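You operate a simulated robot arm through the tools that you are given. There is no shell and no other tool. Be economical: measure what you need, move in short steps, check, and stop when the job is done.

Carry out the task below with a simulated robot arm. There is one attempt and no reset: what you move stays moved.

## Task
Put things in order on the top of the bench. At the end: the clear herb jar (marked "LINDEN") from the top of the bench stands where the clear stopper stood; the clear stopper from the top of the bench stands where the white card stood; the clear flask from the top of the bench stands where the clear herb jar stood; the white card from the top of the bench stands on top of the green leaves; whatever was shut is shut again. Leave all else as you found it, and nothing knocked over.

The check looks at the end state, three seconds after you hand in, the way a careful person would. Anything else that was tipped, shoved, dropped, spilled or broken makes it a failure. A push-on lid holds only when it is set on centred and level and pressed home; a screw cap is set on level and turned clockwise until tight.

## Robot
A 7-joint arm with a two-finger parallel gripper, fixed in place. Base frame: the origin is at the foot of the arm, x ahead of it, y to its left, z up; the work surface is at about z = 0. Lengths are in m, angles in degrees, forces in N, time in s.
With the tool pointing down near the work surface it reaches from about 0.24 to 0.62 m from the base axis. Its first joint turns from -66.0 to 66.0 degrees. Payload 2.6 kg.
Tool frame: the origin (TCP) lies between the finger pads and is the grasp point; the fingertips stand 0.03 m ahead of it; z points along the fingers, y is the line along which they close. The gripper opens to 0.094 m. The fingers are 0.028 m wide and 0.01 m thick; the gripper's body (0.05 by 0.096 m) begins 0.055 m behind the TCP.
Orientation is told as [roll, pitch, yaw] about the base's x, y, z axes, in that order, counted from this pose: with the fingers straight down and closing along the base's y, the tool's x points along the base's -x, its y along +y and its z along -z.

## Interface
- The arm moves only by the tool send_rows. Its argument "plan" is a list of rows, each an object (a shift or turn left out is 0, a gripper value left out holds the last) with "linear": the shift along the base's x, y, z in m, a list of three; "rot": the turn, a rotation vector about the base's x, y, z in degrees, a list of three. In form: [{"linear": [x, y, z], "rot": [ax, ay, az]}, ...]. A call has 1 to 10 rows; each row shifts and turns the commanded pose from where the row before left it. "hand" is the gripper command, from -1 (shut) to 1 (fully open), values between in proportion, set as the call begins (left out, the last holds). A row lasts 0.2 s, in which the tool goes at most 0.05 m and 8.6 degrees; a call with a longer step from one row to the next is refused whole, and so is a gripper value outside its range. A pose out of reach is approached as far as the arm can. The call stops where the force on the tool passes 40 N (or 10 N more than at its start, if that is more) or the arm is blocked; 0.2 s more then pass. The fingers move at their own pace (about 0.072 m/s each) and stop on an object; they squeeze with about 23 N. The grip force told is the motor's: it shows also when the fingers shut on nothing. Time passes only in rows, and 0.2 s behind the last, so rows that do not move let the fingers close. It gives the time, the measured TCP pose, the force on the tool (base axes), the opening and the grip force at its end, in the units of the frame above (readings bear some noise), and new pictures: "pictures" is both (left out), scene, wrist or none.
- Cameras (640 x 400 px; columns grow to the right, rows downward): "scene" is fixed at [0.0188, 0.4256, 0.5558]; the picture's right is [-0.90, -0.45, 0.00], its down [-0.29, 0.58, -0.77] and it looks along [0.34, -0.69, -0.64] (base axes); focal length 328 px, centre (320, 200). "wrist" rides on the gripper at [0.076, 0.014, -0.102] in the tool frame; the picture's right is [-0.18, 0.98, 0.00], its down [-0.75, -0.14, -0.64] and it looks along [-0.63, -0.12, 0.77] (tool axes); focal length 243 px, centre (320, 200). There is no depth. A picture from a camera that has moved, and an enlarged one, comes with that camera's place and axes in the base frame and with its lens.
- zoom(camera, box): a new picture of the part [left, top, right, bottom] of that camera's present view, enlarged. It takes no simulated time.
- finish_job(): hands the job in; it is judged then, once.

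Go step by step. Nothing tells you positions but the pictures and the camera data: compare them with the known pose of the tool, close in by small moves and look again before you grip or let go. The budget is 120 turns and 170 pictures, counting those below and the enlarged ones. Unless the task says otherwise, let go and move clear before handing in, and close with one line.

The tools are called after "Emit:" as name(argument=value, ...) on one line, values as JSON. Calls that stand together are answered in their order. send_rows: Moves the arm, as the interface text tells. Its arguments: {"type":"object","properties":{"plan":{"type":"array","items":{"type":"object","properties":{"linear":{"type":"array","items":{"type":"number"}},"rot":{"type":"array","items":{"type":"number"}}}}},"hand":{"type":"number"},"pictures":{"type":"string","enum":["both","scene","wrist","none"]}},"required":["plan"]} The other tools are called the same way: zoom (camera, box) takes an enlarged picture of a part of a camera's view; finish_job () hands the job in.

At the start:

```text
time: 0.0
tool_pos: [0.3672, -0.1593, 0.2518]
orientation: [0.0, 0.0, 0.0]
contact_force: [1.4, -0.6, -0.3]
finger_gap: 0.0938
grip_force: 0.1
```

scene: 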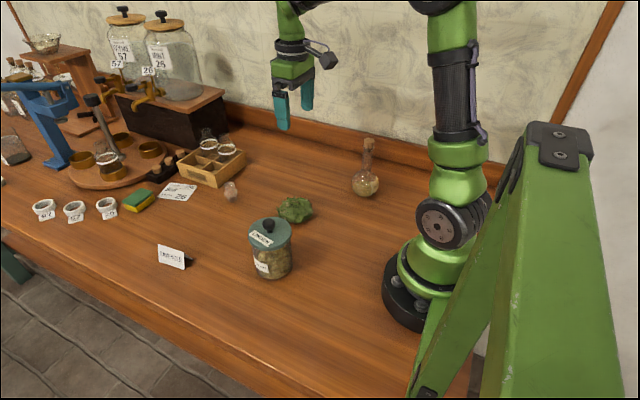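
wrist: 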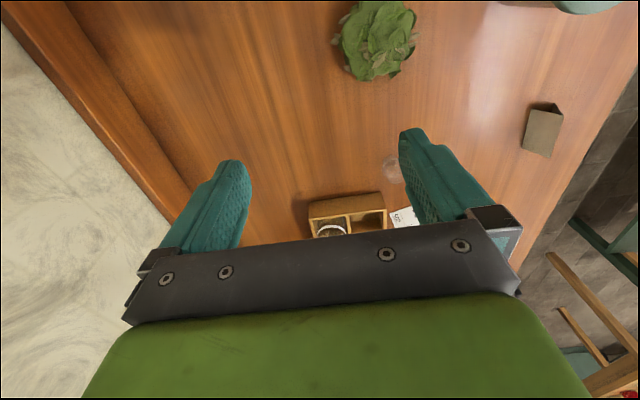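

I see a jar, leaves, a card, a small stopper and a flask on the bench. I'll zoom in on them before measuring.

Emit:
zoom(camera="scene", box=[210, 190, 338, 290])

Emit:
zoom(camera="scene", box=[140, 140, 268, 220])

Emit:
zoom(camera="scene", box=[320, 125, 416, 205])

Emit:
zoom(camera="scene", box=[140, 230, 220, 280])

```text
4.00 times, centred on (274, 240) of scene
camera zoom: at [0.0188, 0.4256, 0.5558], right [-0.9, -0.45, 0.0], down [-0.29, 0.58, -0.77], along [0.34, -0.69, -0.64], focal length 1314 px, centre (504, 40)
```

zoom: 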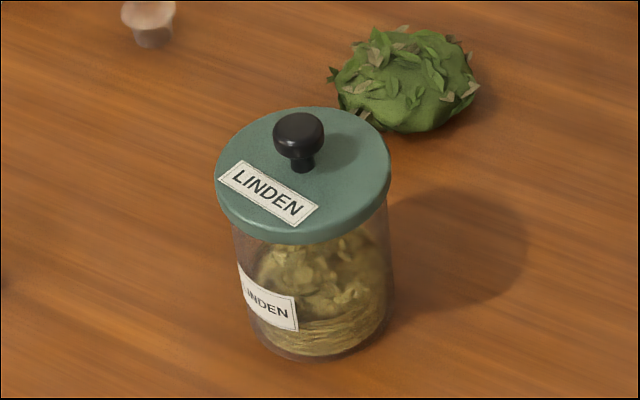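

```text
5.00 times, centred on (204, 180) of scene
camera zoom: at [0.0188, 0.4256, 0.5558], right [-0.9, -0.45, 0.0], down [-0.29, 0.58, -0.77], along [0.34, -0.69, -0.64], focal length 1642 px, centre (900, 300)
```

zoom: 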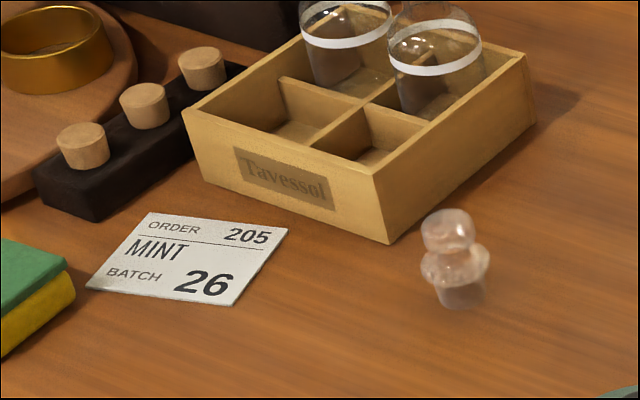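

```text
5.00 times, centred on (368, 165) of scene
camera zoom: at [0.0188, 0.4256, 0.5558], right [-0.9, -0.45, 0.0], down [-0.29, 0.58, -0.77], along [0.34, -0.69, -0.64], focal length 1642 px, centre (80, 375)
```

zoom: 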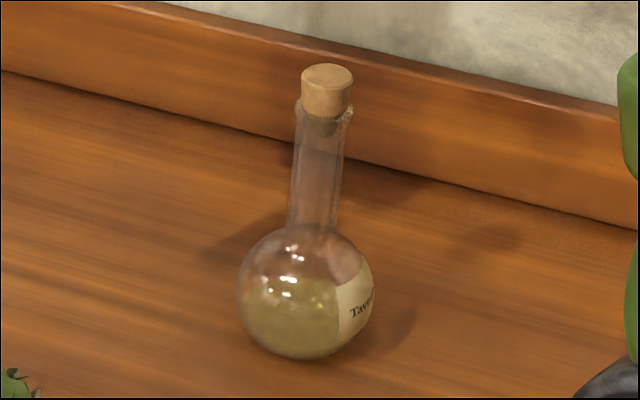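

```text
8.00 times, centred on (180, 255) of scene
camera zoom: at [0.0188, 0.4256, 0.5558], right [-0.9, -0.45, 0.0], down [-0.29, 0.58, -0.77], along [0.34, -0.69, -0.64], focal length 2627 px, centre (1440, -240)
```

zoom: 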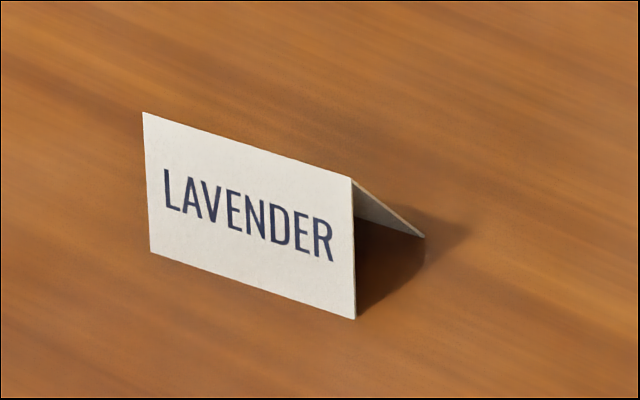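

I take the white card to be the LAVENDER tent card at about (0.50, 0.15). The MINT slip is out of reach. The leaves are near (0.335, -0.08), the stopper near (0.523, -0.07), the jar near (0.296, 0.08) and the flask near (0.217, -0.25). I'll go above the card first, turned so the fingers close along its length.

Emit:
send_rows(plan=[{"linear": [0.0136, 0.031, -0.007], "rot": [0, 0, -8.3]}, {"linear": [0.0136, 0.031, -0.007], "rot": [0, 0, -8.3]}, {"linear": [0.0136, 0.031, -0.007], "rot": [0, 0, -8.3]}, {"linear": [0.0136, 0.031, -0.007], "rot": [0, 0, -8.3]}, {"linear": [0.0136, 0.031, -0.007], "rot": [0, 0, -8.3]}, {"linear": [0.0136, 0.031, -0.007], "rot": [0, 0, -8.3]}, {"linear": [0.0136, 0.031, -0.007], "rot": [0, 0, -8.3]}, {"linear": [0.0136, 0.031, -0.007], "rot": [0, 0, -8.3]}, {"linear": [0.0136, 0.031, -0.007], "rot": [0, 0, -8.3]}, {"linear": [0.0136, 0.031, -0.007], "rot": [0, 0, -8.3]}], hand=1)

```text
time: 2.2
tool_pos: [0.5042, 0.1539, 0.1801]
orientation: [0.0, 0.0, -83.2]
contact_force: [-0.1, -0.7, 0.5]
finger_gap: 0.0941
grip_force: 0.0
camera wrist: at [0.5094, 0.2308, 0.2833], right [1.0, -0.07, 0.0], down [-0.05, -0.77, 0.64], along [-0.04, -0.64, -0.77], focal length 243 px, centre (320, 200)
```

scene: 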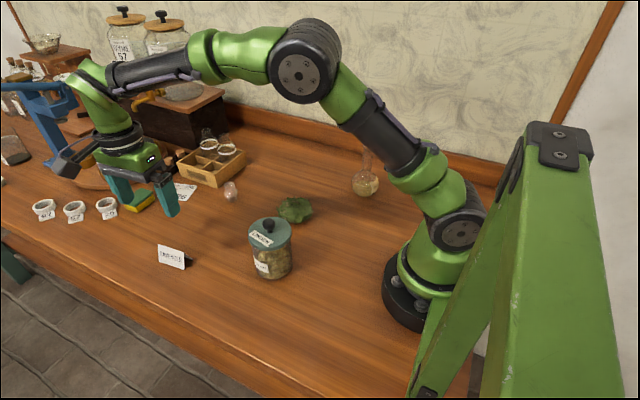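
wrist: 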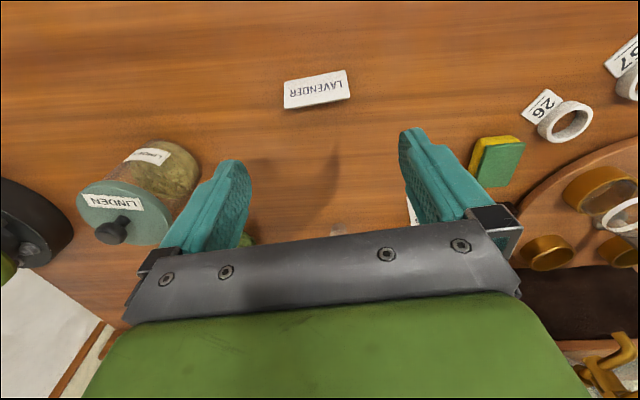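

The wrist view agrees with the scene estimate: the card is centred at about (0.501, 0.151) and turned about 7°. I'll go down around its ends.

Emit:
send_rows(plan=[{"linear": [-0.003, -0.003, -0.028]}, {"linear": [0, 0, -0.03]}, {"linear": [0, 0, -0.03]}, {"linear": [0, 0, -0.025]}])

```text
time: 3.2
tool_pos: [0.4992, 0.1502, 0.0679]
orientation: [0.1, 0.0, -83.1]
contact_force: [0.0, 0.0, -0.7]
finger_gap: 0.0941
grip_force: 0.1
camera wrist: at [0.5053, 0.2273, 0.1715], right [1.0, -0.06, 0.0], down [-0.05, -0.77, 0.64], along [-0.04, -0.64, -0.77], focal length 243 px, centre (320, 200)
```

scene: 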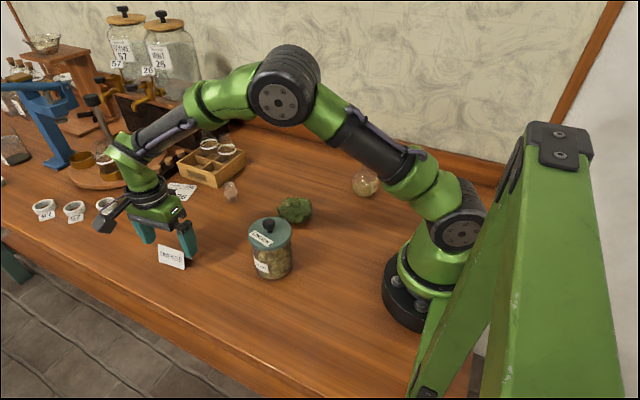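
wrist: 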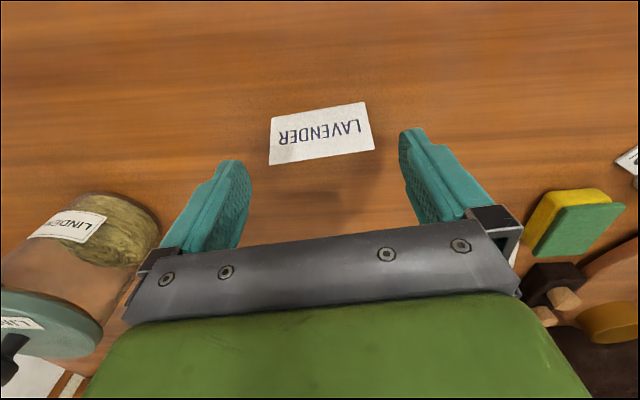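

The ridge is at (0.502, 0.152). I'll make a small correction, go down the rest of the way and grip.

Emit:
send_rows(plan=[{"linear": [0.002, 0.001, -0.013]}, {"linear": [0, 0, -0.013]}, {}], pictures="none")

Emit:
send_rows(plan=[{}, {}, {}], hand=-1)

```text
time: 4.0
tool_pos: [0.5013, 0.1502, 0.0429]
orientation: [0.0, 0.0, -83.0]
contact_force: [1.1, 0.3, -0.4]
finger_gap: 0.0942
grip_force: 0.2
```

```text
time: 4.8
tool_pos: [0.5017, 0.1498, 0.0432]
orientation: [0.0, 0.0, -83.1]
contact_force: [-0.9, 0.1, 0.2]
finger_gap: 0.0642
grip_force: 22.6
camera wrist: at [0.5069, 0.2278, 0.1456], right [1.0, -0.06, 0.0], down [-0.05, -0.77, 0.64], along [-0.04, -0.64, -0.77], focal length 243 px, centre (320, 200)
```

scene: 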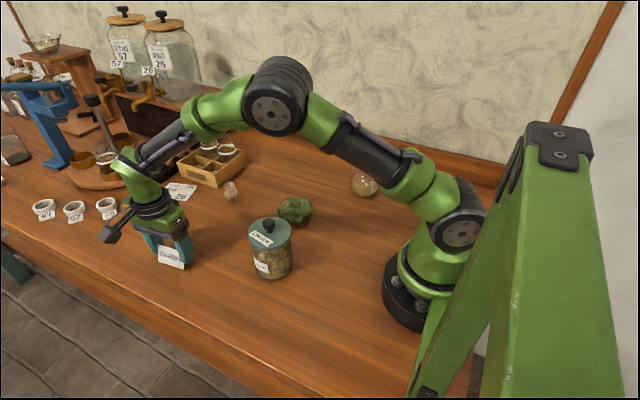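
wrist: 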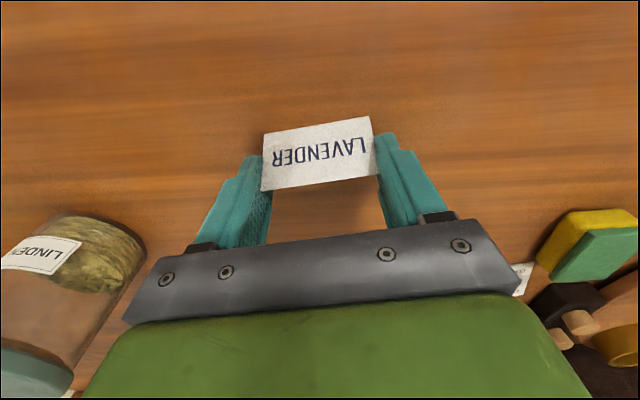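

The card is held. I'll lift it and carry it near the leaves for a look.

Emit:
send_rows(plan=[{"linear": [0, 0, 0.04]}, {"linear": [0, 0, 0.045]}, {"linear": [0, 0, 0.045]}, {"linear": [0, 0, 0.03]}, {"linear": [-0.02, -0.044, 0]}, {"linear": [-0.025, -0.042, 0]}, {"linear": [-0.03, -0.038, 0]}, {"linear": [-0.035, -0.034, 0]}, {"linear": [-0.035, -0.034, 0]}, {"linear": [-0.022, -0.01, 0]}])

```text
time: 7.0
tool_pos: [0.3341, -0.0517, 0.204]
orientation: [-0.1, 0.0, -82.9]
contact_force: [0.6, -0.4, -0.4]
finger_gap: 0.0643
grip_force: 22.7
camera wrist: at [0.3398, 0.0251, 0.3066], right [1.0, -0.06, 0.0], down [-0.05, -0.77, 0.64], along [-0.04, -0.64, -0.77], focal length 243 px, centre (320, 200)
```

scene: 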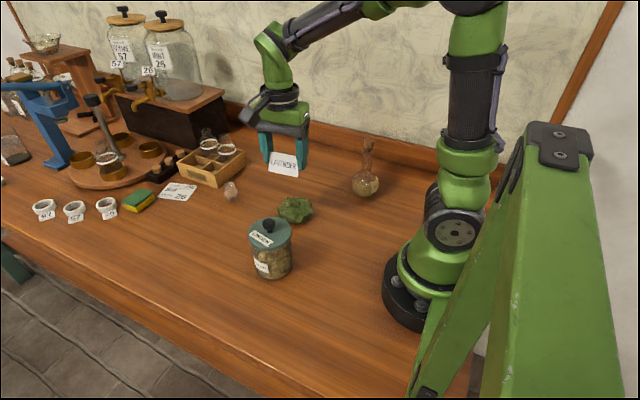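
wrist: 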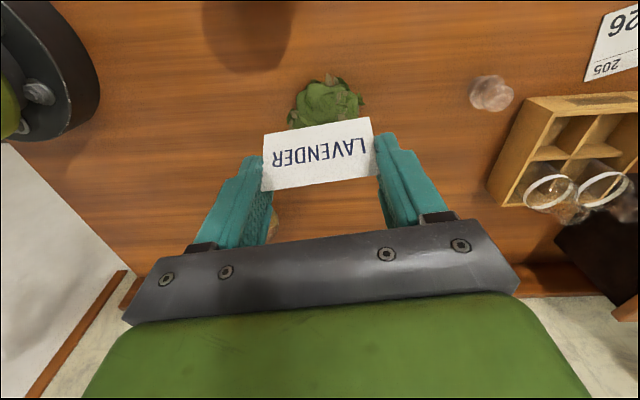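

The card hides part of the leaves from the wrist camera, so I'll look at them from the scene camera.

Emit:
zoom(camera="scene", box=[256, 185, 336, 235])

Emit:
zoom(camera="wrist", box=[260, 60, 388, 140])

```text
8.00 times, centred on (296, 210) of scene
camera zoom: at [0.0188, 0.4256, 0.5558], right [-0.9, -0.45, 0.0], down [-0.29, 0.58, -0.77], along [0.34, -0.69, -0.64], focal length 2627 px, centre (512, 120)
```

zoom: 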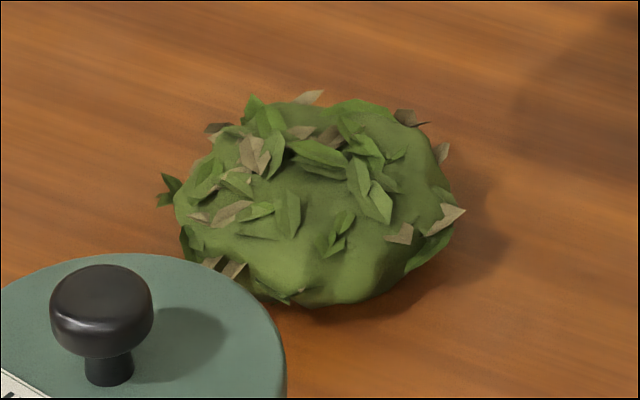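

```text
5.00 times, centred on (324, 100) of wrist
camera zoom: at [0.3398, 0.0251, 0.3066], right [1.0, -0.06, 0.0], down [-0.05, -0.77, 0.64], along [-0.04, -0.64, -0.77], focal length 1213 px, centre (300, 700)
```

zoom: 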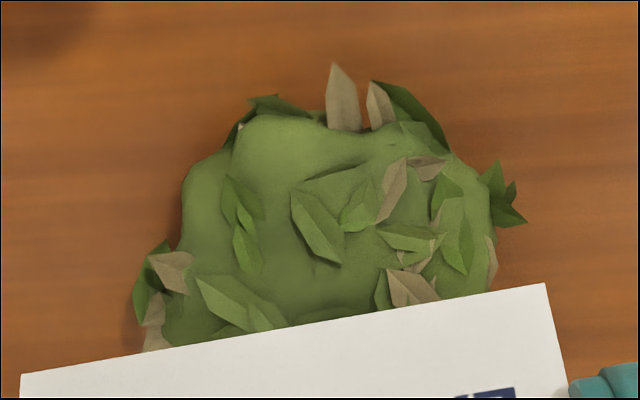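

The pile seems centred near (0.341, -0.09) and about 0.08 wide. I'll shift past it to see all of it.

Emit:
send_rows(plan=[{"linear": [0.006, -0.035, 0.01]}, {"linear": [0, -0.035, 0.01]}], pictures="none")

Emit:
zoom(camera="wrist", box=[240, 0, 400, 100])

```text
time: 7.6
tool_pos: [0.3388, -0.1223, 0.2243]
orientation: [0.0, 0.0, -82.9]
contact_force: [0.1, 0.4, 0.8]
finger_gap: 0.0644
grip_force: 23.0
```

```text
4.00 times, centred on (320, 50) of wrist
camera zoom: at [0.3453, -0.0459, 0.3265], right [1.0, -0.06, 0.0], down [-0.05, -0.77, 0.64], along [-0.04, -0.64, -0.77], focal length 970 px, centre (320, 800)
```

zoom: 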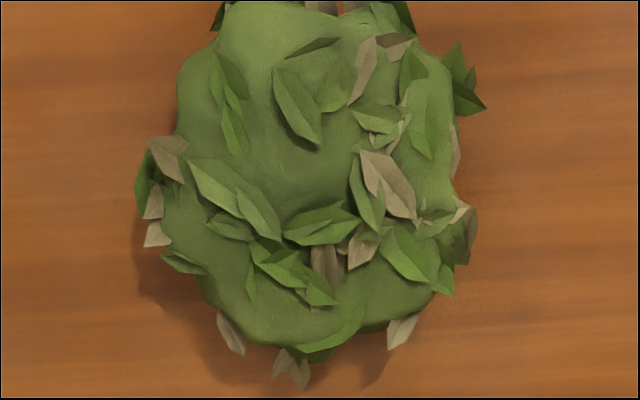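

The pile centre is about (0.341, -0.087). I'll move over it and start down.

Emit:
send_rows(plan=[{"linear": [0.002, 0.034, 0]}, {"linear": [0, 0, -0.04]}, {"linear": [0, 0, -0.04]}, {"linear": [0, 0, -0.03]}, {}], pictures="none")

Emit:
zoom(camera="scene", box=[240, 145, 368, 225])

```text
time: 8.8
tool_pos: [0.3429, -0.0881, 0.1123]
orientation: [0.0, 0.0, -82.9]
contact_force: [-0.1, 0.6, 0.5]
finger_gap: 0.0643
grip_force: 23.1
```

```text
5.00 times, centred on (304, 185) of scene
camera zoom: at [0.0188, 0.4256, 0.5558], right [-0.9, -0.45, 0.0], down [-0.29, 0.58, -0.77], along [0.34, -0.69, -0.64], focal length 1642 px, centre (400, 275)
```

zoom: 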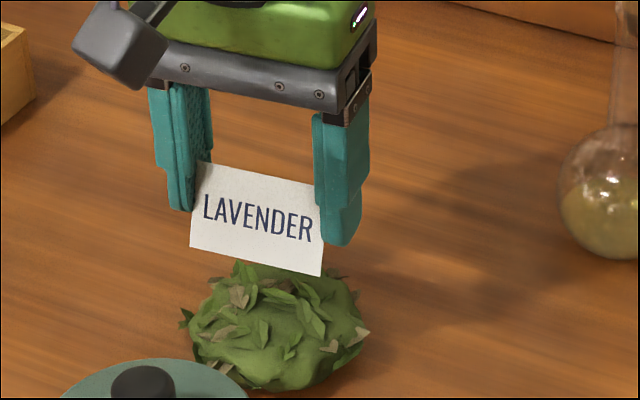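

The card is lined up over the pile. I'll lower it slowly and watch the force.

Emit:
send_rows(plan=[{"linear": [0, 0, -0.008]}, {"linear": [0, 0, -0.006]}, {"linear": [0, 0, -0.004]}, {"linear": [0, 0, -0.004]}, {}], pictures="none")

Emit:
zoom(camera="scene", box=[240, 155, 368, 235])

```text
time: 10.0
tool_pos: [0.3442, -0.0876, 0.09]
orientation: [0.0, -0.1, -82.9]
contact_force: [-0.1, 0.6, 0.7]
finger_gap: 0.0644
grip_force: 22.9
```

```text
5.00 times, centred on (304, 195) of scene
camera zoom: at [0.0188, 0.4256, 0.5558], right [-0.9, -0.45, 0.0], down [-0.29, 0.58, -0.77], along [0.34, -0.69, -0.64], focal length 1642 px, centre (400, 225)
```

zoom: 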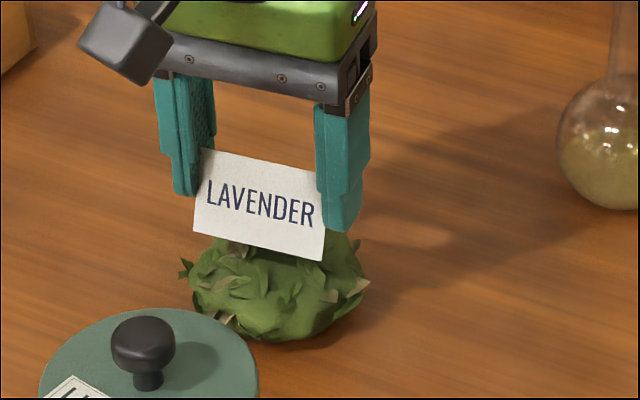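

There is no contact yet, with the card's bottom near 0.047. I'll go on in finer steps.

Emit:
send_rows(plan=[{"linear": [-0.002, 0, -0.003]}, {"linear": [0, 0, -0.003]}, {}], pictures="none")

Emit:
send_rows(plan=[{"linear": [0, 0, -0.003]}, {"linear": [0, 0, -0.002]}, {}], pictures="none")

Emit:
zoom(camera="scene", box=[240, 155, 368, 235])

```text
time: 10.8
tool_pos: [0.3397, -0.0886, 0.084]
orientation: [0.0, 0.0, -83.0]
contact_force: [-0.2, 0.5, 0.8]
finger_gap: 0.0647
grip_force: 23.0
```

```text
time: 11.6
tool_pos: [0.3412, -0.0887, 0.0791]
orientation: [0.0, 0.1, -83.0]
contact_force: [0.7, 0.0, -0.8]
finger_gap: 0.064
grip_force: 23.2
```

```text
5.00 times, centred on (304, 195) of scene
camera zoom: at [0.0188, 0.4256, 0.5558], right [-0.9, -0.45, 0.0], down [-0.29, 0.58, -0.77], along [0.34, -0.69, -0.64], focal length 1642 px, centre (400, 225)
```

zoom: 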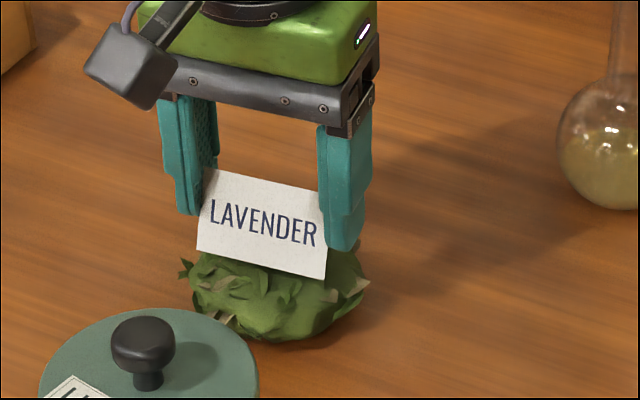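

Still no load. I'll keep going down in 2 mm steps.

Emit:
send_rows(plan=[{"linear": [0, 0, -0.002]}, {"linear": [0, 0, -0.001]}, {}], pictures="none")

Emit:
send_rows(plan=[{"linear": [0, 0, -0.002]}, {"linear": [0, 0, -0.001]}, {}], pictures="none")

Emit:
zoom(camera="scene", box=[256, 180, 336, 230])

```text
time: 12.4
tool_pos: [0.3413, -0.0886, 0.0764]
orientation: [0.1, -0.1, -83.0]
contact_force: [0.1, 0.3, -1.0]
finger_gap: 0.0643
grip_force: 23.0
```

```text
time: 13.2
tool_pos: [0.3414, -0.0886, 0.0736]
orientation: [0.0, -0.1, -83.0]
contact_force: [0.4, -0.3, 1.1]
finger_gap: 0.0643
grip_force: 23.2
```

```text
8.00 times, centred on (296, 205) of scene
camera zoom: at [0.0188, 0.4256, 0.5558], right [-0.9, -0.45, 0.0], down [-0.29, 0.58, -0.77], along [0.34, -0.69, -0.64], focal length 2627 px, centre (512, 160)
```

zoom: 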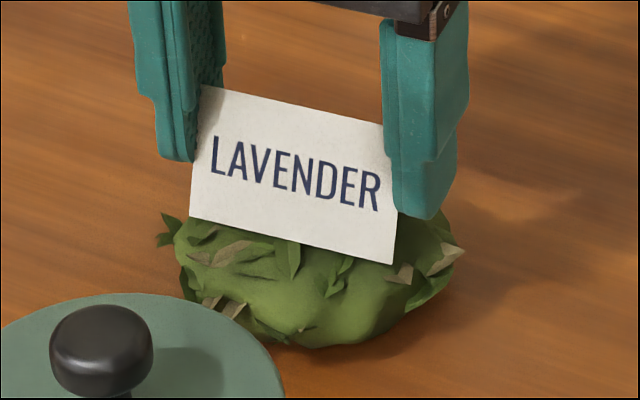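

It is very close now, and one leaf already overlaps the card's edge. I'll go on in small steps.

Emit:
send_rows(plan=[{"linear": [0, 0, -0.002]}, {}], pictures="none")

Emit:
send_rows(plan=[{"linear": [0, 0, -0.002]}, {}], pictures="none")

Emit:
zoom(camera="scene", box=[256, 180, 336, 230])

```text
time: 13.8
tool_pos: [0.3407, -0.089, 0.072]
orientation: [0.0, 0.0, -83.0]
contact_force: [0.7, -0.5, 0.6]
finger_gap: 0.0643
grip_force: 23.4
```

```text
time: 14.4
tool_pos: [0.3415, -0.0885, 0.069]
orientation: [0.1, -0.1, -82.9]
contact_force: [0.6, 0.2, 2.8]
finger_gap: 0.0642
grip_force: 22.6
```

```text
8.00 times, centred on (296, 205) of scene
camera zoom: at [0.0188, 0.4256, 0.5558], right [-0.9, -0.45, 0.0], down [-0.29, 0.58, -0.77], along [0.34, -0.69, -0.64], focal length 2627 px, centre (512, 160)
```

zoom: 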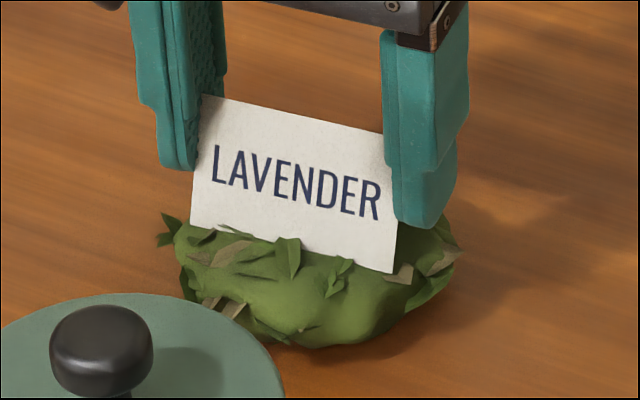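

The force rose to 2.8 N, so the card is touching. I'll lower 1 mm more to settle it and confirm.

Emit:
send_rows(plan=[{"linear": [0, 0, -0.001]}, {}], pictures="none")

```text
time: 15.0
tool_pos: [0.341, -0.0885, 0.0681]
orientation: [0.2, 0.0, -83.0]
contact_force: [0.3, 1.0, 10.9]
finger_gap: 0.0645
grip_force: 23.4
```

Firm contact at 10.9 N. I'll release it gently and look.

Emit:
send_rows(plan=[{}, {}, {}], hand=0.6, pictures="none")

Emit:
zoom(camera="scene", box=[256, 180, 336, 230])

```text
time: 15.8
tool_pos: [0.3416, -0.089, 0.0682]
orientation: [0.0, 0.1, -82.9]
contact_force: [-0.4, 0.0, 0.0]
finger_gap: 0.0752
grip_force: 0.1
```

```text
8.00 times, centred on (296, 205) of scene
camera zoom: at [0.0188, 0.4256, 0.5558], right [-0.9, -0.45, 0.0], down [-0.29, 0.58, -0.77], along [0.34, -0.69, -0.64], focal length 2627 px, centre (512, 160)
```

zoom: 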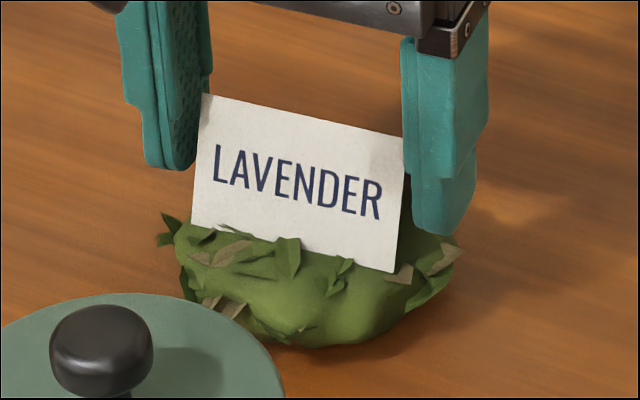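

The card stands on its own. I'll lift clear and head for the stopper.

Emit:
send_rows(plan=[{"linear": [0, 0, 0.02]}, {"linear": [0, 0, 0.04]}, {"linear": [0, 0, 0.04]}, {"linear": [0.045, 0.005, 0.01]}, {"linear": [0.045, 0.005, 0]}, {"linear": [0.045, 0.005, 0]}, {"linear": [0.045, 0.005, 0]}, {}], hand=0.5)

Emit:
zoom(camera="scene", box=[256, 180, 336, 230])

Emit:
zoom(camera="wrist", box=[260, 50, 388, 130])

```text
time: 17.6
tool_pos: [0.5217, -0.0677, 0.1803]
orientation: [0.0, 0.0, -83.0]
contact_force: [-0.4, 0.0, -0.4]
finger_gap: 0.0703
grip_force: 0.1
camera wrist: at [0.5284, 0.0088, 0.2833], right [1.0, -0.06, 0.0], down [-0.05, -0.77, 0.64], along [-0.04, -0.64, -0.77], focal length 243 px, centre (320, 200)
```

scene: 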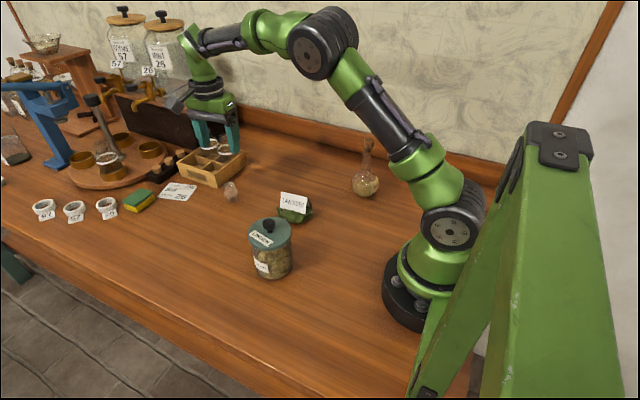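
wrist: 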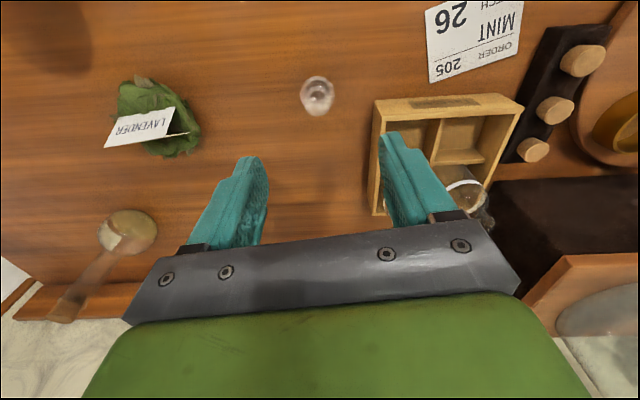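

```text
8.00 times, centred on (296, 205) of scene
camera zoom: at [0.0188, 0.4256, 0.5558], right [-0.9, -0.45, 0.0], down [-0.29, 0.58, -0.77], along [0.34, -0.69, -0.64], focal length 2627 px, centre (512, 160)
```

zoom: 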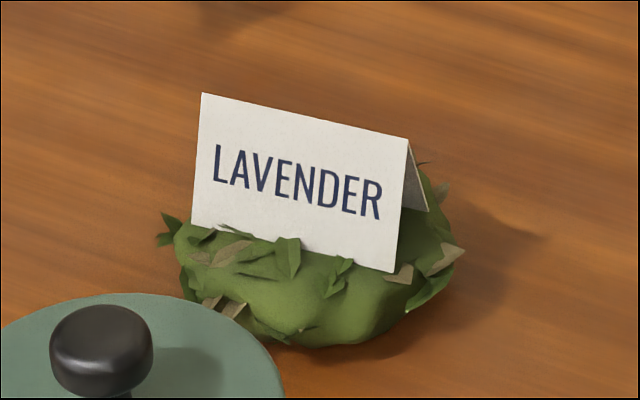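

```text
5.00 times, centred on (324, 90) of wrist
camera zoom: at [0.5284, 0.0088, 0.2833], right [1.0, -0.06, 0.0], down [-0.05, -0.77, 0.64], along [-0.04, -0.64, -0.77], focal length 1213 px, centre (300, 750)
```

zoom: 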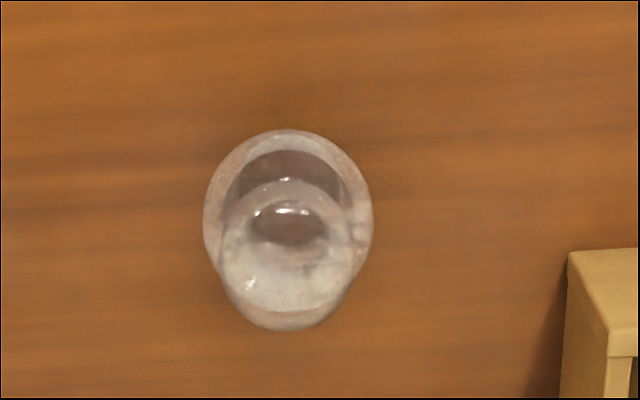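

The card is fine. The stopper is at (0.522, -0.067), right below the tool, so I'll go straight down in two stages.

Emit:
send_rows(plan=[{"linear": [0.0, 0, -0.04]}, {"linear": [0, 0, -0.04]}, {"linear": [0, 0, -0.02]}, {}], pictures="both")

```text
time: 18.6
tool_pos: [0.5196, -0.0657, 0.078]
orientation: [0.0, 0.0, -83.0]
contact_force: [-0.2, 0.1, -0.1]
finger_gap: 0.0705
grip_force: 0.1
camera wrist: at [0.5262, 0.0104, 0.1819], right [1.0, -0.06, 0.0], down [-0.05, -0.77, 0.64], along [-0.04, -0.64, -0.77], focal length 243 px, centre (320, 200)
```

scene: 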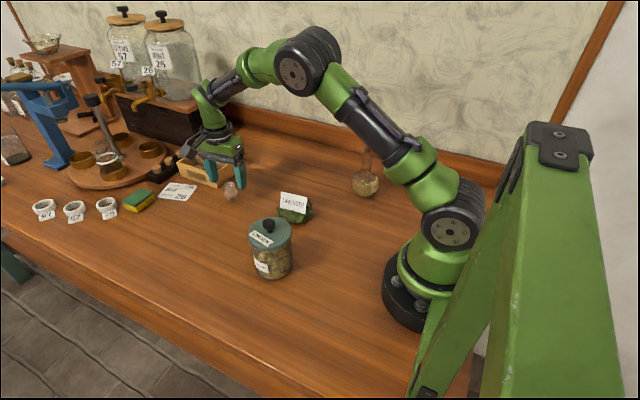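
wrist: 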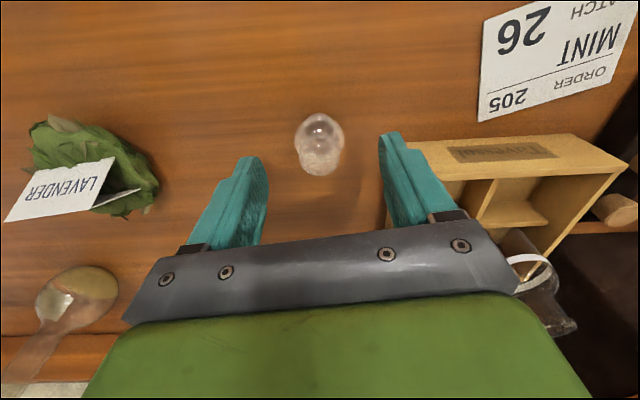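

Still aligned, with the flange centre at (0.521, -0.065). I'll go down the last part and grip.

Emit:
send_rows(plan=[{"linear": [0.0015, 0, 0]}, {"linear": [0, 0, -0.02]}, {"linear": [0, 0, -0.019]}, {}], hand=0.3, pictures="wrist")

Emit:
send_rows(plan=[{}, {}, {}], hand=-1, pictures="wrist")

```text
time: 19.6
tool_pos: [0.5219, -0.0688, 0.0391]
orientation: [-0.1, 0.0, -83.0]
contact_force: [-0.2, -0.5, 0.8]
finger_gap: 0.0612
grip_force: 0.0
camera wrist: at [0.5274, 0.0088, 0.143], right [1.0, -0.06, 0.0], down [-0.05, -0.77, 0.64], along [-0.04, -0.64, -0.77], focal length 243 px, centre (320, 200)
```

wrist: 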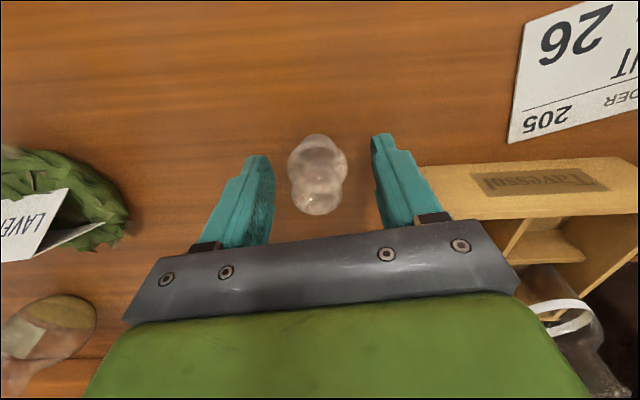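

```text
time: 20.4
tool_pos: [0.5203, -0.0684, 0.0408]
orientation: [0.0, 0.0, -83.0]
contact_force: [0.2, 0.0, -0.6]
finger_gap: 0.0332
grip_force: 23.0
camera wrist: at [0.5274, 0.0089, 0.1431], right [1.0, -0.06, 0.0], down [-0.05, -0.77, 0.64], along [-0.04, -0.64, -0.77], focal length 243 px, centre (320, 200)
```

wrist: 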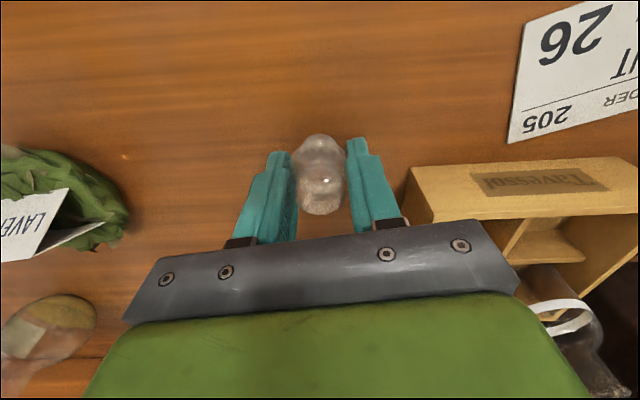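

The stopper is held. I'll carry it to where the card stood, (0.502, 0.151).

Emit:
send_rows(plan=[{"linear": [0, 0, 0.04]}, {"linear": [0, 0, 0.04]}, {"linear": [-0.0035, 0.0435, 0]}, {"linear": [-0.0035, 0.0435, 0]}, {"linear": [-0.0035, 0.0435, 0]}, {"linear": [-0.0035, 0.0435, 0]}, {"linear": [-0.0045, 0.0435, 0]}, {"linear": [0, 0, -0.03]}, {"linear": [0, 0, -0.03]}, {}])

```text
time: 22.6
tool_pos: [0.5027, 0.15, 0.0602]
orientation: [0.0, 0.1, -83.0]
contact_force: [0.4, 0.5, -0.4]
finger_gap: 0.0332
grip_force: 23.2
camera wrist: at [0.5082, 0.2273, 0.1634], right [1.0, -0.06, 0.0], down [-0.05, -0.77, 0.64], along [-0.04, -0.64, -0.77], focal length 243 px, centre (320, 200)
```

scene: 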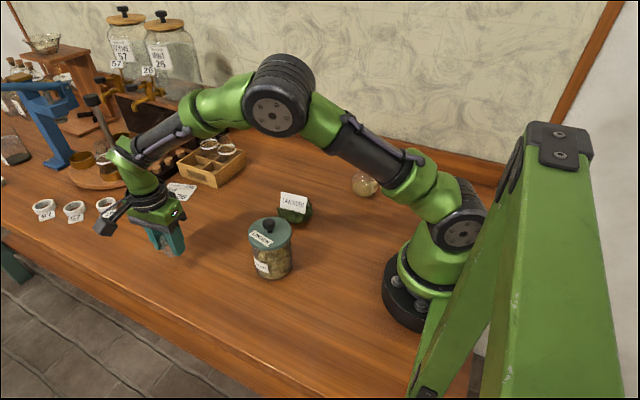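
wrist: 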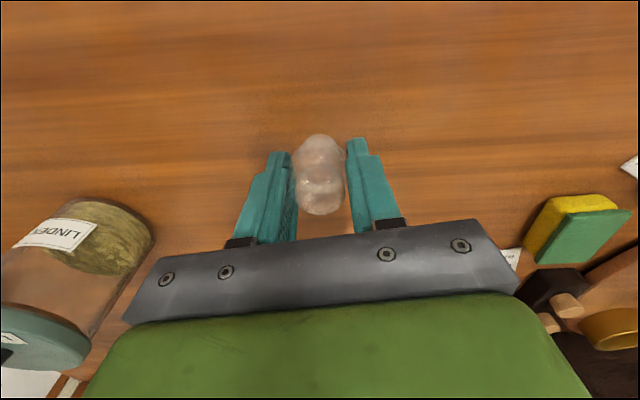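

It is over the spot. I'll lower it until it touches.

Emit:
send_rows(plan=[{"linear": [0, 0, -0.012]}, {"linear": [0, 0, -0.006]}, {}], pictures="none")

Emit:
send_rows(plan=[{"linear": [0, 0, -0.0015]}, {}], pictures="none")

```text
time: 23.4
tool_pos: [0.503, 0.1483, 0.0422]
orientation: [0.0, 0.0, -83.0]
contact_force: [-0.4, -0.6, 0.4]
finger_gap: 0.0329
grip_force: 22.9
```

```text
time: 24.0
tool_pos: [0.503, 0.1503, 0.041]
orientation: [0.1, 0.1, -83.0]
contact_force: [0.5, 0.1, 1.0]
finger_gap: 0.0331
grip_force: 23.4
```

Emit:
send_rows(plan=[{"linear": [0, 0, -0.001]}, {}], pictures="none")

```text
time: 24.6
tool_pos: [0.5025, 0.1493, 0.0392]
orientation: [0.0, 0.0, -83.0]
contact_force: [0.0, 0.1, 1.8]
finger_gap: 0.033
grip_force: 22.7
```

The force is just starting to rise. One more small step will confirm the touch.

Emit:
send_rows(plan=[{"linear": [0, 0, -0.0007]}, {}], pictures="none")

```text
time: 25.2
tool_pos: [0.5037, 0.1502, 0.0405]
orientation: [0.1, 0.0, -83.0]
contact_force: [-1.9, -1.0, 11.1]
finger_gap: 0.0331
grip_force: 23.5
```

The stopper is on the bench. I'll release it to a small gap, then lift.

Emit:
send_rows(plan=[{}, {}, {}], hand=0.2, pictures="none")

Emit:
send_rows(plan=[{"linear": [0, 0, 0.02]}, {"linear": [0, 0, 0.04]}, {"linear": [0, 0, 0.045]}, {"linear": [0, 0, 0.045]}, {}], pictures="wrist")

Emit:
zoom(camera="scene", box=[140, 220, 220, 270])

```text
time: 26.0
tool_pos: [0.5028, 0.1493, 0.0383]
orientation: [0.0, 0.0, -83.1]
contact_force: [0.8, 0.1, -0.7]
finger_gap: 0.0567
grip_force: 0.1
```

```text
time: 27.2
tool_pos: [0.5038, 0.1492, 0.19]
orientation: [0.0, -0.1, -83.0]
contact_force: [-0.2, 0.6, -0.4]
finger_gap: 0.0565
grip_force: 0.2
camera wrist: at [0.5102, 0.2273, 0.293], right [1.0, -0.06, 0.0], down [-0.05, -0.77, 0.64], along [-0.04, -0.64, -0.77], focal length 243 px, centre (320, 200)
```

wrist: 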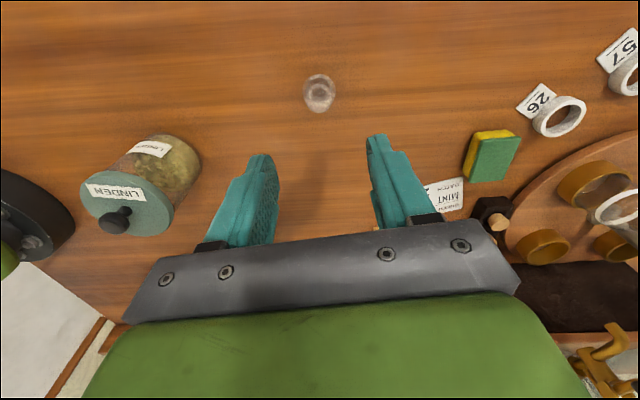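

```text
8.00 times, centred on (180, 245) of scene
camera zoom: at [0.0188, 0.4256, 0.5558], right [-0.9, -0.45, 0.0], down [-0.29, 0.58, -0.77], along [0.34, -0.69, -0.64], focal length 2627 px, centre (1440, -160)
```

zoom: 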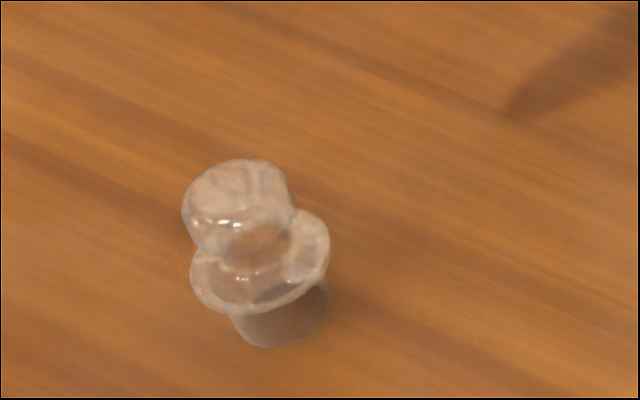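

The stopper stands upright where the card was. For the jar I want to grip the glass below the overhanging lid, so I'll tilt the tool about 55° with the hand on the +y side and stage beside the jar.

Emit:
send_rows(plan=[{"linear": [-0.029, 0.012, 0.003], "rot": [-7.8, -0.94, 0]}, {"linear": [-0.029, 0.012, 0.003], "rot": [-7.8, -0.94, 0]}, {"linear": [-0.029, 0.012, 0.003], "rot": [-7.8, -0.94, 0]}, {"linear": [-0.029, 0.012, 0.003], "rot": [-7.8, -0.94, 0]}, {"linear": [-0.029, 0.012, 0.003], "rot": [-7.8, -0.94, 0]}, {"linear": [-0.029, 0.012, 0.003], "rot": [-7.8, -0.94, 0]}, {"linear": [-0.029, 0.012, 0.003], "rot": [-7.8, -0.94, 0]}, {}], hand=1)

```text
time: 29.0
tool_pos: [0.301, 0.2326, 0.2092]
orientation: [-0.2, -55.0, -83.0]
contact_force: [0.3, 0.3, 0.4]
finger_gap: 0.0941
grip_force: 0.0
camera wrist: at [0.3, 0.3613, 0.2058], right [0.99, 0.01, 0.15], down [-0.15, 0.08, 0.99], along [0.0, -1.0, 0.08], focal length 243 px, centre (320, 200)
```

scene: 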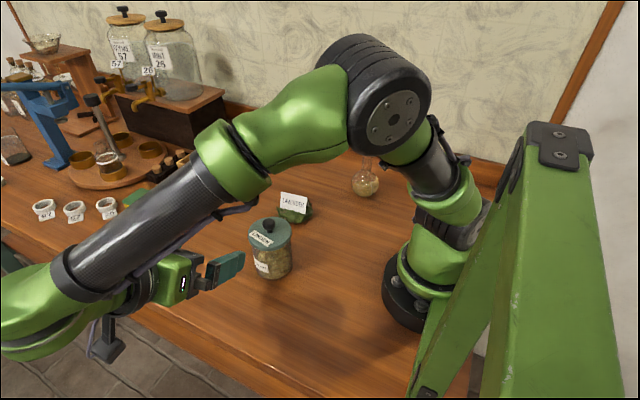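
wrist: 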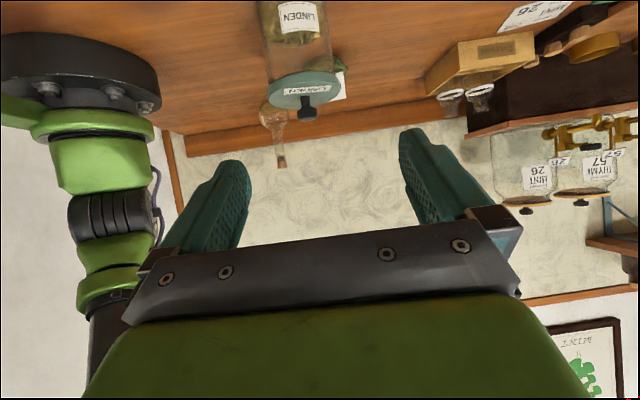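

The tilted pose is reachable. I'll zoom in on the jar to measure it.

Emit:
zoom(camera="wrist", box=[220, 0, 380, 130])

Emit:
zoom(camera="scene", box=[200, 195, 328, 290])

```text
3.08 times, centred on (300, 65) of wrist
camera zoom: at [0.3, 0.3613, 0.2058], right [0.99, 0.01, 0.15], down [-0.15, 0.08, 0.99], along [0.0, -1.0, 0.08], focal length 746 px, centre (382, 615)
```

zoom: 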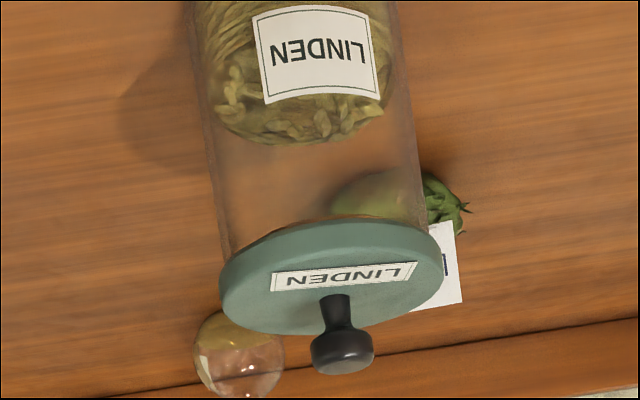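

```text
4.21 times, centred on (264, 242) of scene
camera zoom: at [0.0188, 0.4256, 0.5558], right [-0.9, -0.45, 0.0], down [-0.29, 0.58, -0.77], along [0.34, -0.69, -0.64], focal length 1383 px, centre (556, 21)
```

zoom: 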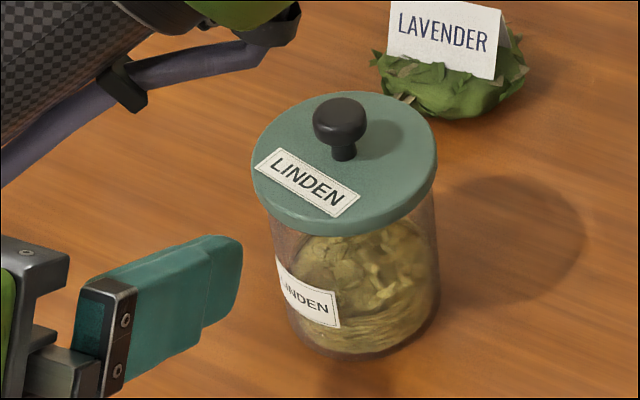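

The jar is about 0.073 wide with a lid of about 0.083, centred near (0.301, 0.071), and the lid underside is near z 0.096. I'll go down at a standoff to a height where the fingers pass below the lid.

Emit:
send_rows(plan=[{"linear": [-0.01, 0, -0.03]}, {"linear": [-0.0094, 0, -0.04]}, {"linear": [0, 0, -0.04]}, {"linear": [0, 0, -0.02]}, {}])

```text
time: 30.2
tool_pos: [0.2814, 0.2337, 0.0794]
orientation: [-0.2, -55.0, -82.9]
contact_force: [0.4, -0.7, -0.7]
finger_gap: 0.0943
grip_force: 0.1
camera wrist: at [0.2812, 0.3627, 0.0758], right [0.99, 0.01, 0.15], down [-0.15, 0.08, 0.99], along [0.0, -1.0, 0.08], focal length 243 px, centre (320, 200)
```

scene: 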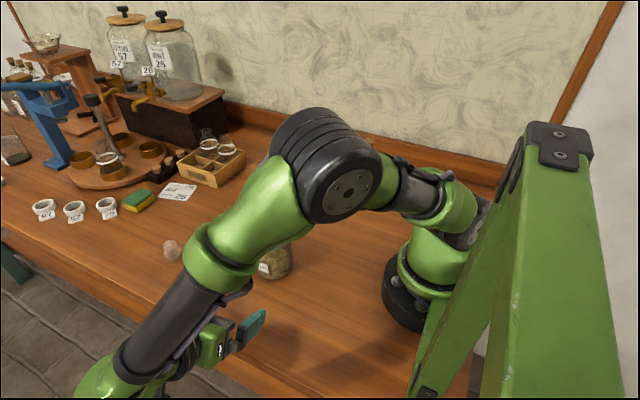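
wrist: 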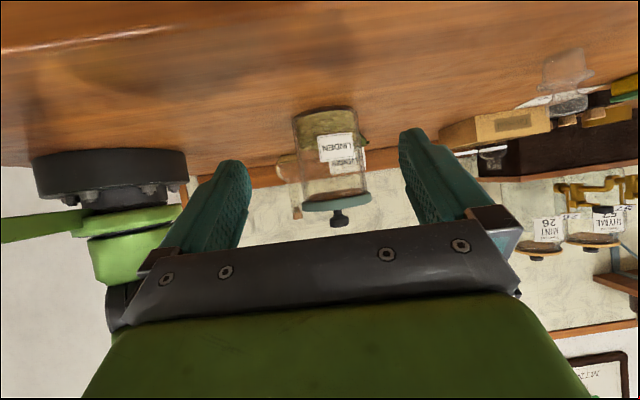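

The jar centre is near (0.300, 0.069) and in line with the hand. I'll lower a little and go in, stopping partway to check.

Emit:
send_rows(plan=[{"linear": [0.0033, -0.0296, -0.013]}, {"linear": [0.0033, -0.0296, 0]}, {"linear": [0.0033, -0.0296, 0]}, {}])

Emit:
zoom(camera="wrist", box=[220, 60, 420, 260])

```text
time: 31.2
tool_pos: [0.2901, 0.1428, 0.0678]
orientation: [-0.3, -55.0, -82.9]
contact_force: [0.6, -0.3, 0.5]
finger_gap: 0.0942
grip_force: 0.1
camera wrist: at [0.2898, 0.2719, 0.0643], right [0.99, 0.01, 0.15], down [-0.15, 0.08, 0.99], along [0.0, -1.0, 0.08], focal length 243 px, centre (320, 200)
```

scene: 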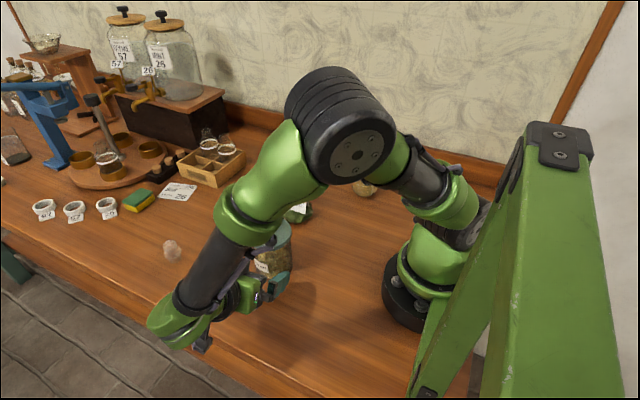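
wrist: 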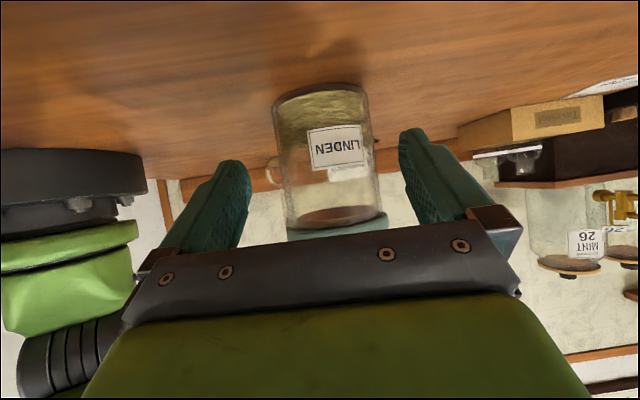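

```text
2.00 times, centred on (320, 160) of wrist
camera zoom: at [0.2898, 0.2719, 0.0643], right [0.99, 0.01, 0.15], down [-0.15, 0.08, 0.99], along [0.0, -1.0, 0.08], focal length 485 px, centre (320, 280)
```

zoom: 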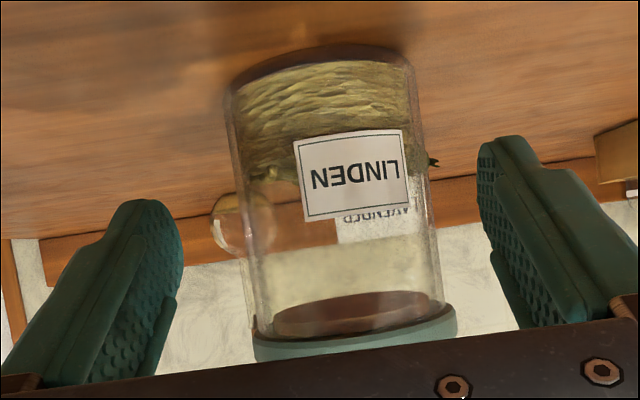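

Alignment is good; the jar is centred near (0.300, 0.068). I'll move in the rest of the way.

Emit:
send_rows(plan=[{"linear": [0.004, -0.029, 0]}, {"linear": [0.004, -0.029, 0]}, {}])

Emit:
zoom(camera="scene", box=[220, 200, 320, 300])

```text
time: 32.0
tool_pos: [0.299, 0.0847, 0.0656]
orientation: [-0.2, -55.0, -82.9]
contact_force: [-0.1, -0.4, -0.1]
finger_gap: 0.0938
grip_force: 0.0
camera wrist: at [0.2985, 0.2136, 0.063], right [0.99, 0.01, 0.15], down [-0.15, 0.08, 0.99], along [0.0, -1.0, 0.08], focal length 243 px, centre (320, 200)
```

scene: 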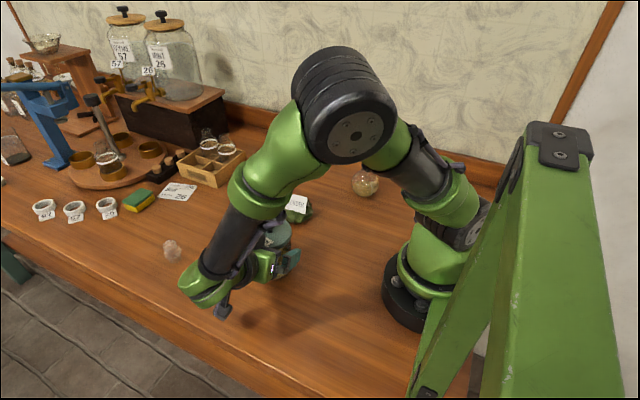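
wrist: 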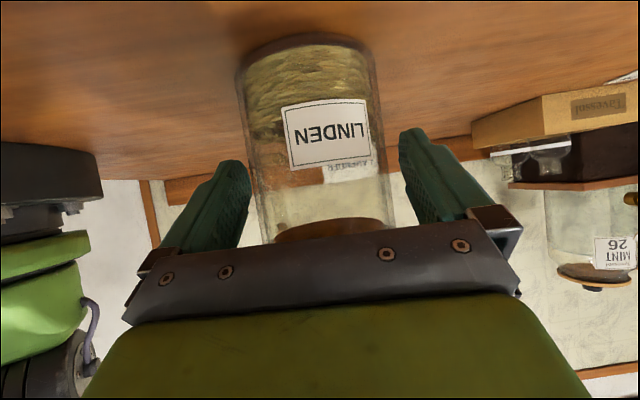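

```text
4.00 times, centred on (270, 250) of scene
camera zoom: at [0.0188, 0.4256, 0.5558], right [-0.9, -0.45, 0.0], down [-0.29, 0.58, -0.77], along [0.34, -0.69, -0.64], focal length 1314 px, centre (520, 0)
```

zoom: 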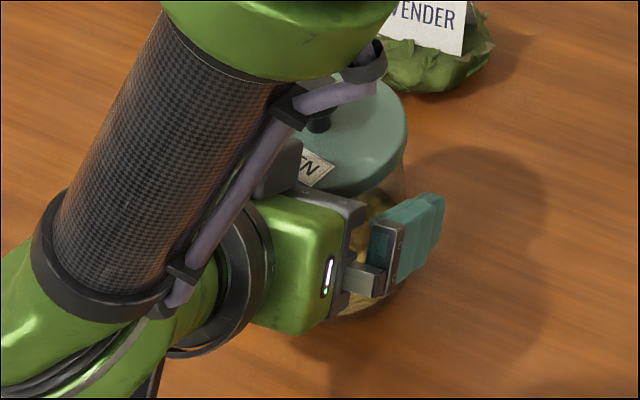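

The fingers are on both sides of the glass, below the lid. I'll close the gripper.

Emit:
send_rows(plan=[{}, {}, {}], hand=-1, pictures="wrist")

```text
time: 32.8
tool_pos: [0.2995, 0.0861, 0.0661]
orientation: [-0.2, -55.0, -83.0]
contact_force: [-1.2, -2.1, 0.0]
finger_gap: 0.0783
grip_force: 23.2
camera wrist: at [0.2985, 0.2138, 0.0631], right [0.99, 0.01, 0.15], down [-0.15, 0.08, 0.99], along [0.0, -1.0, 0.08], focal length 243 px, centre (320, 200)
```

wrist: 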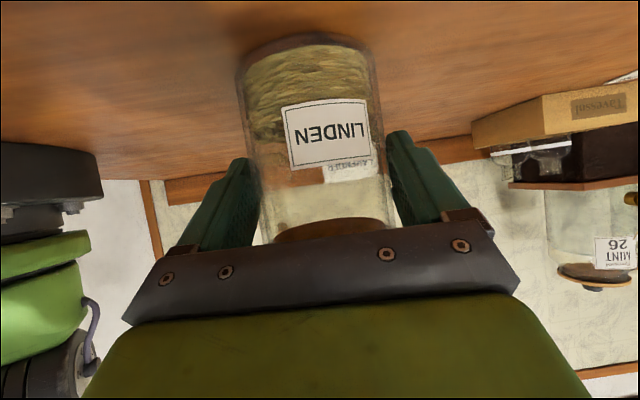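

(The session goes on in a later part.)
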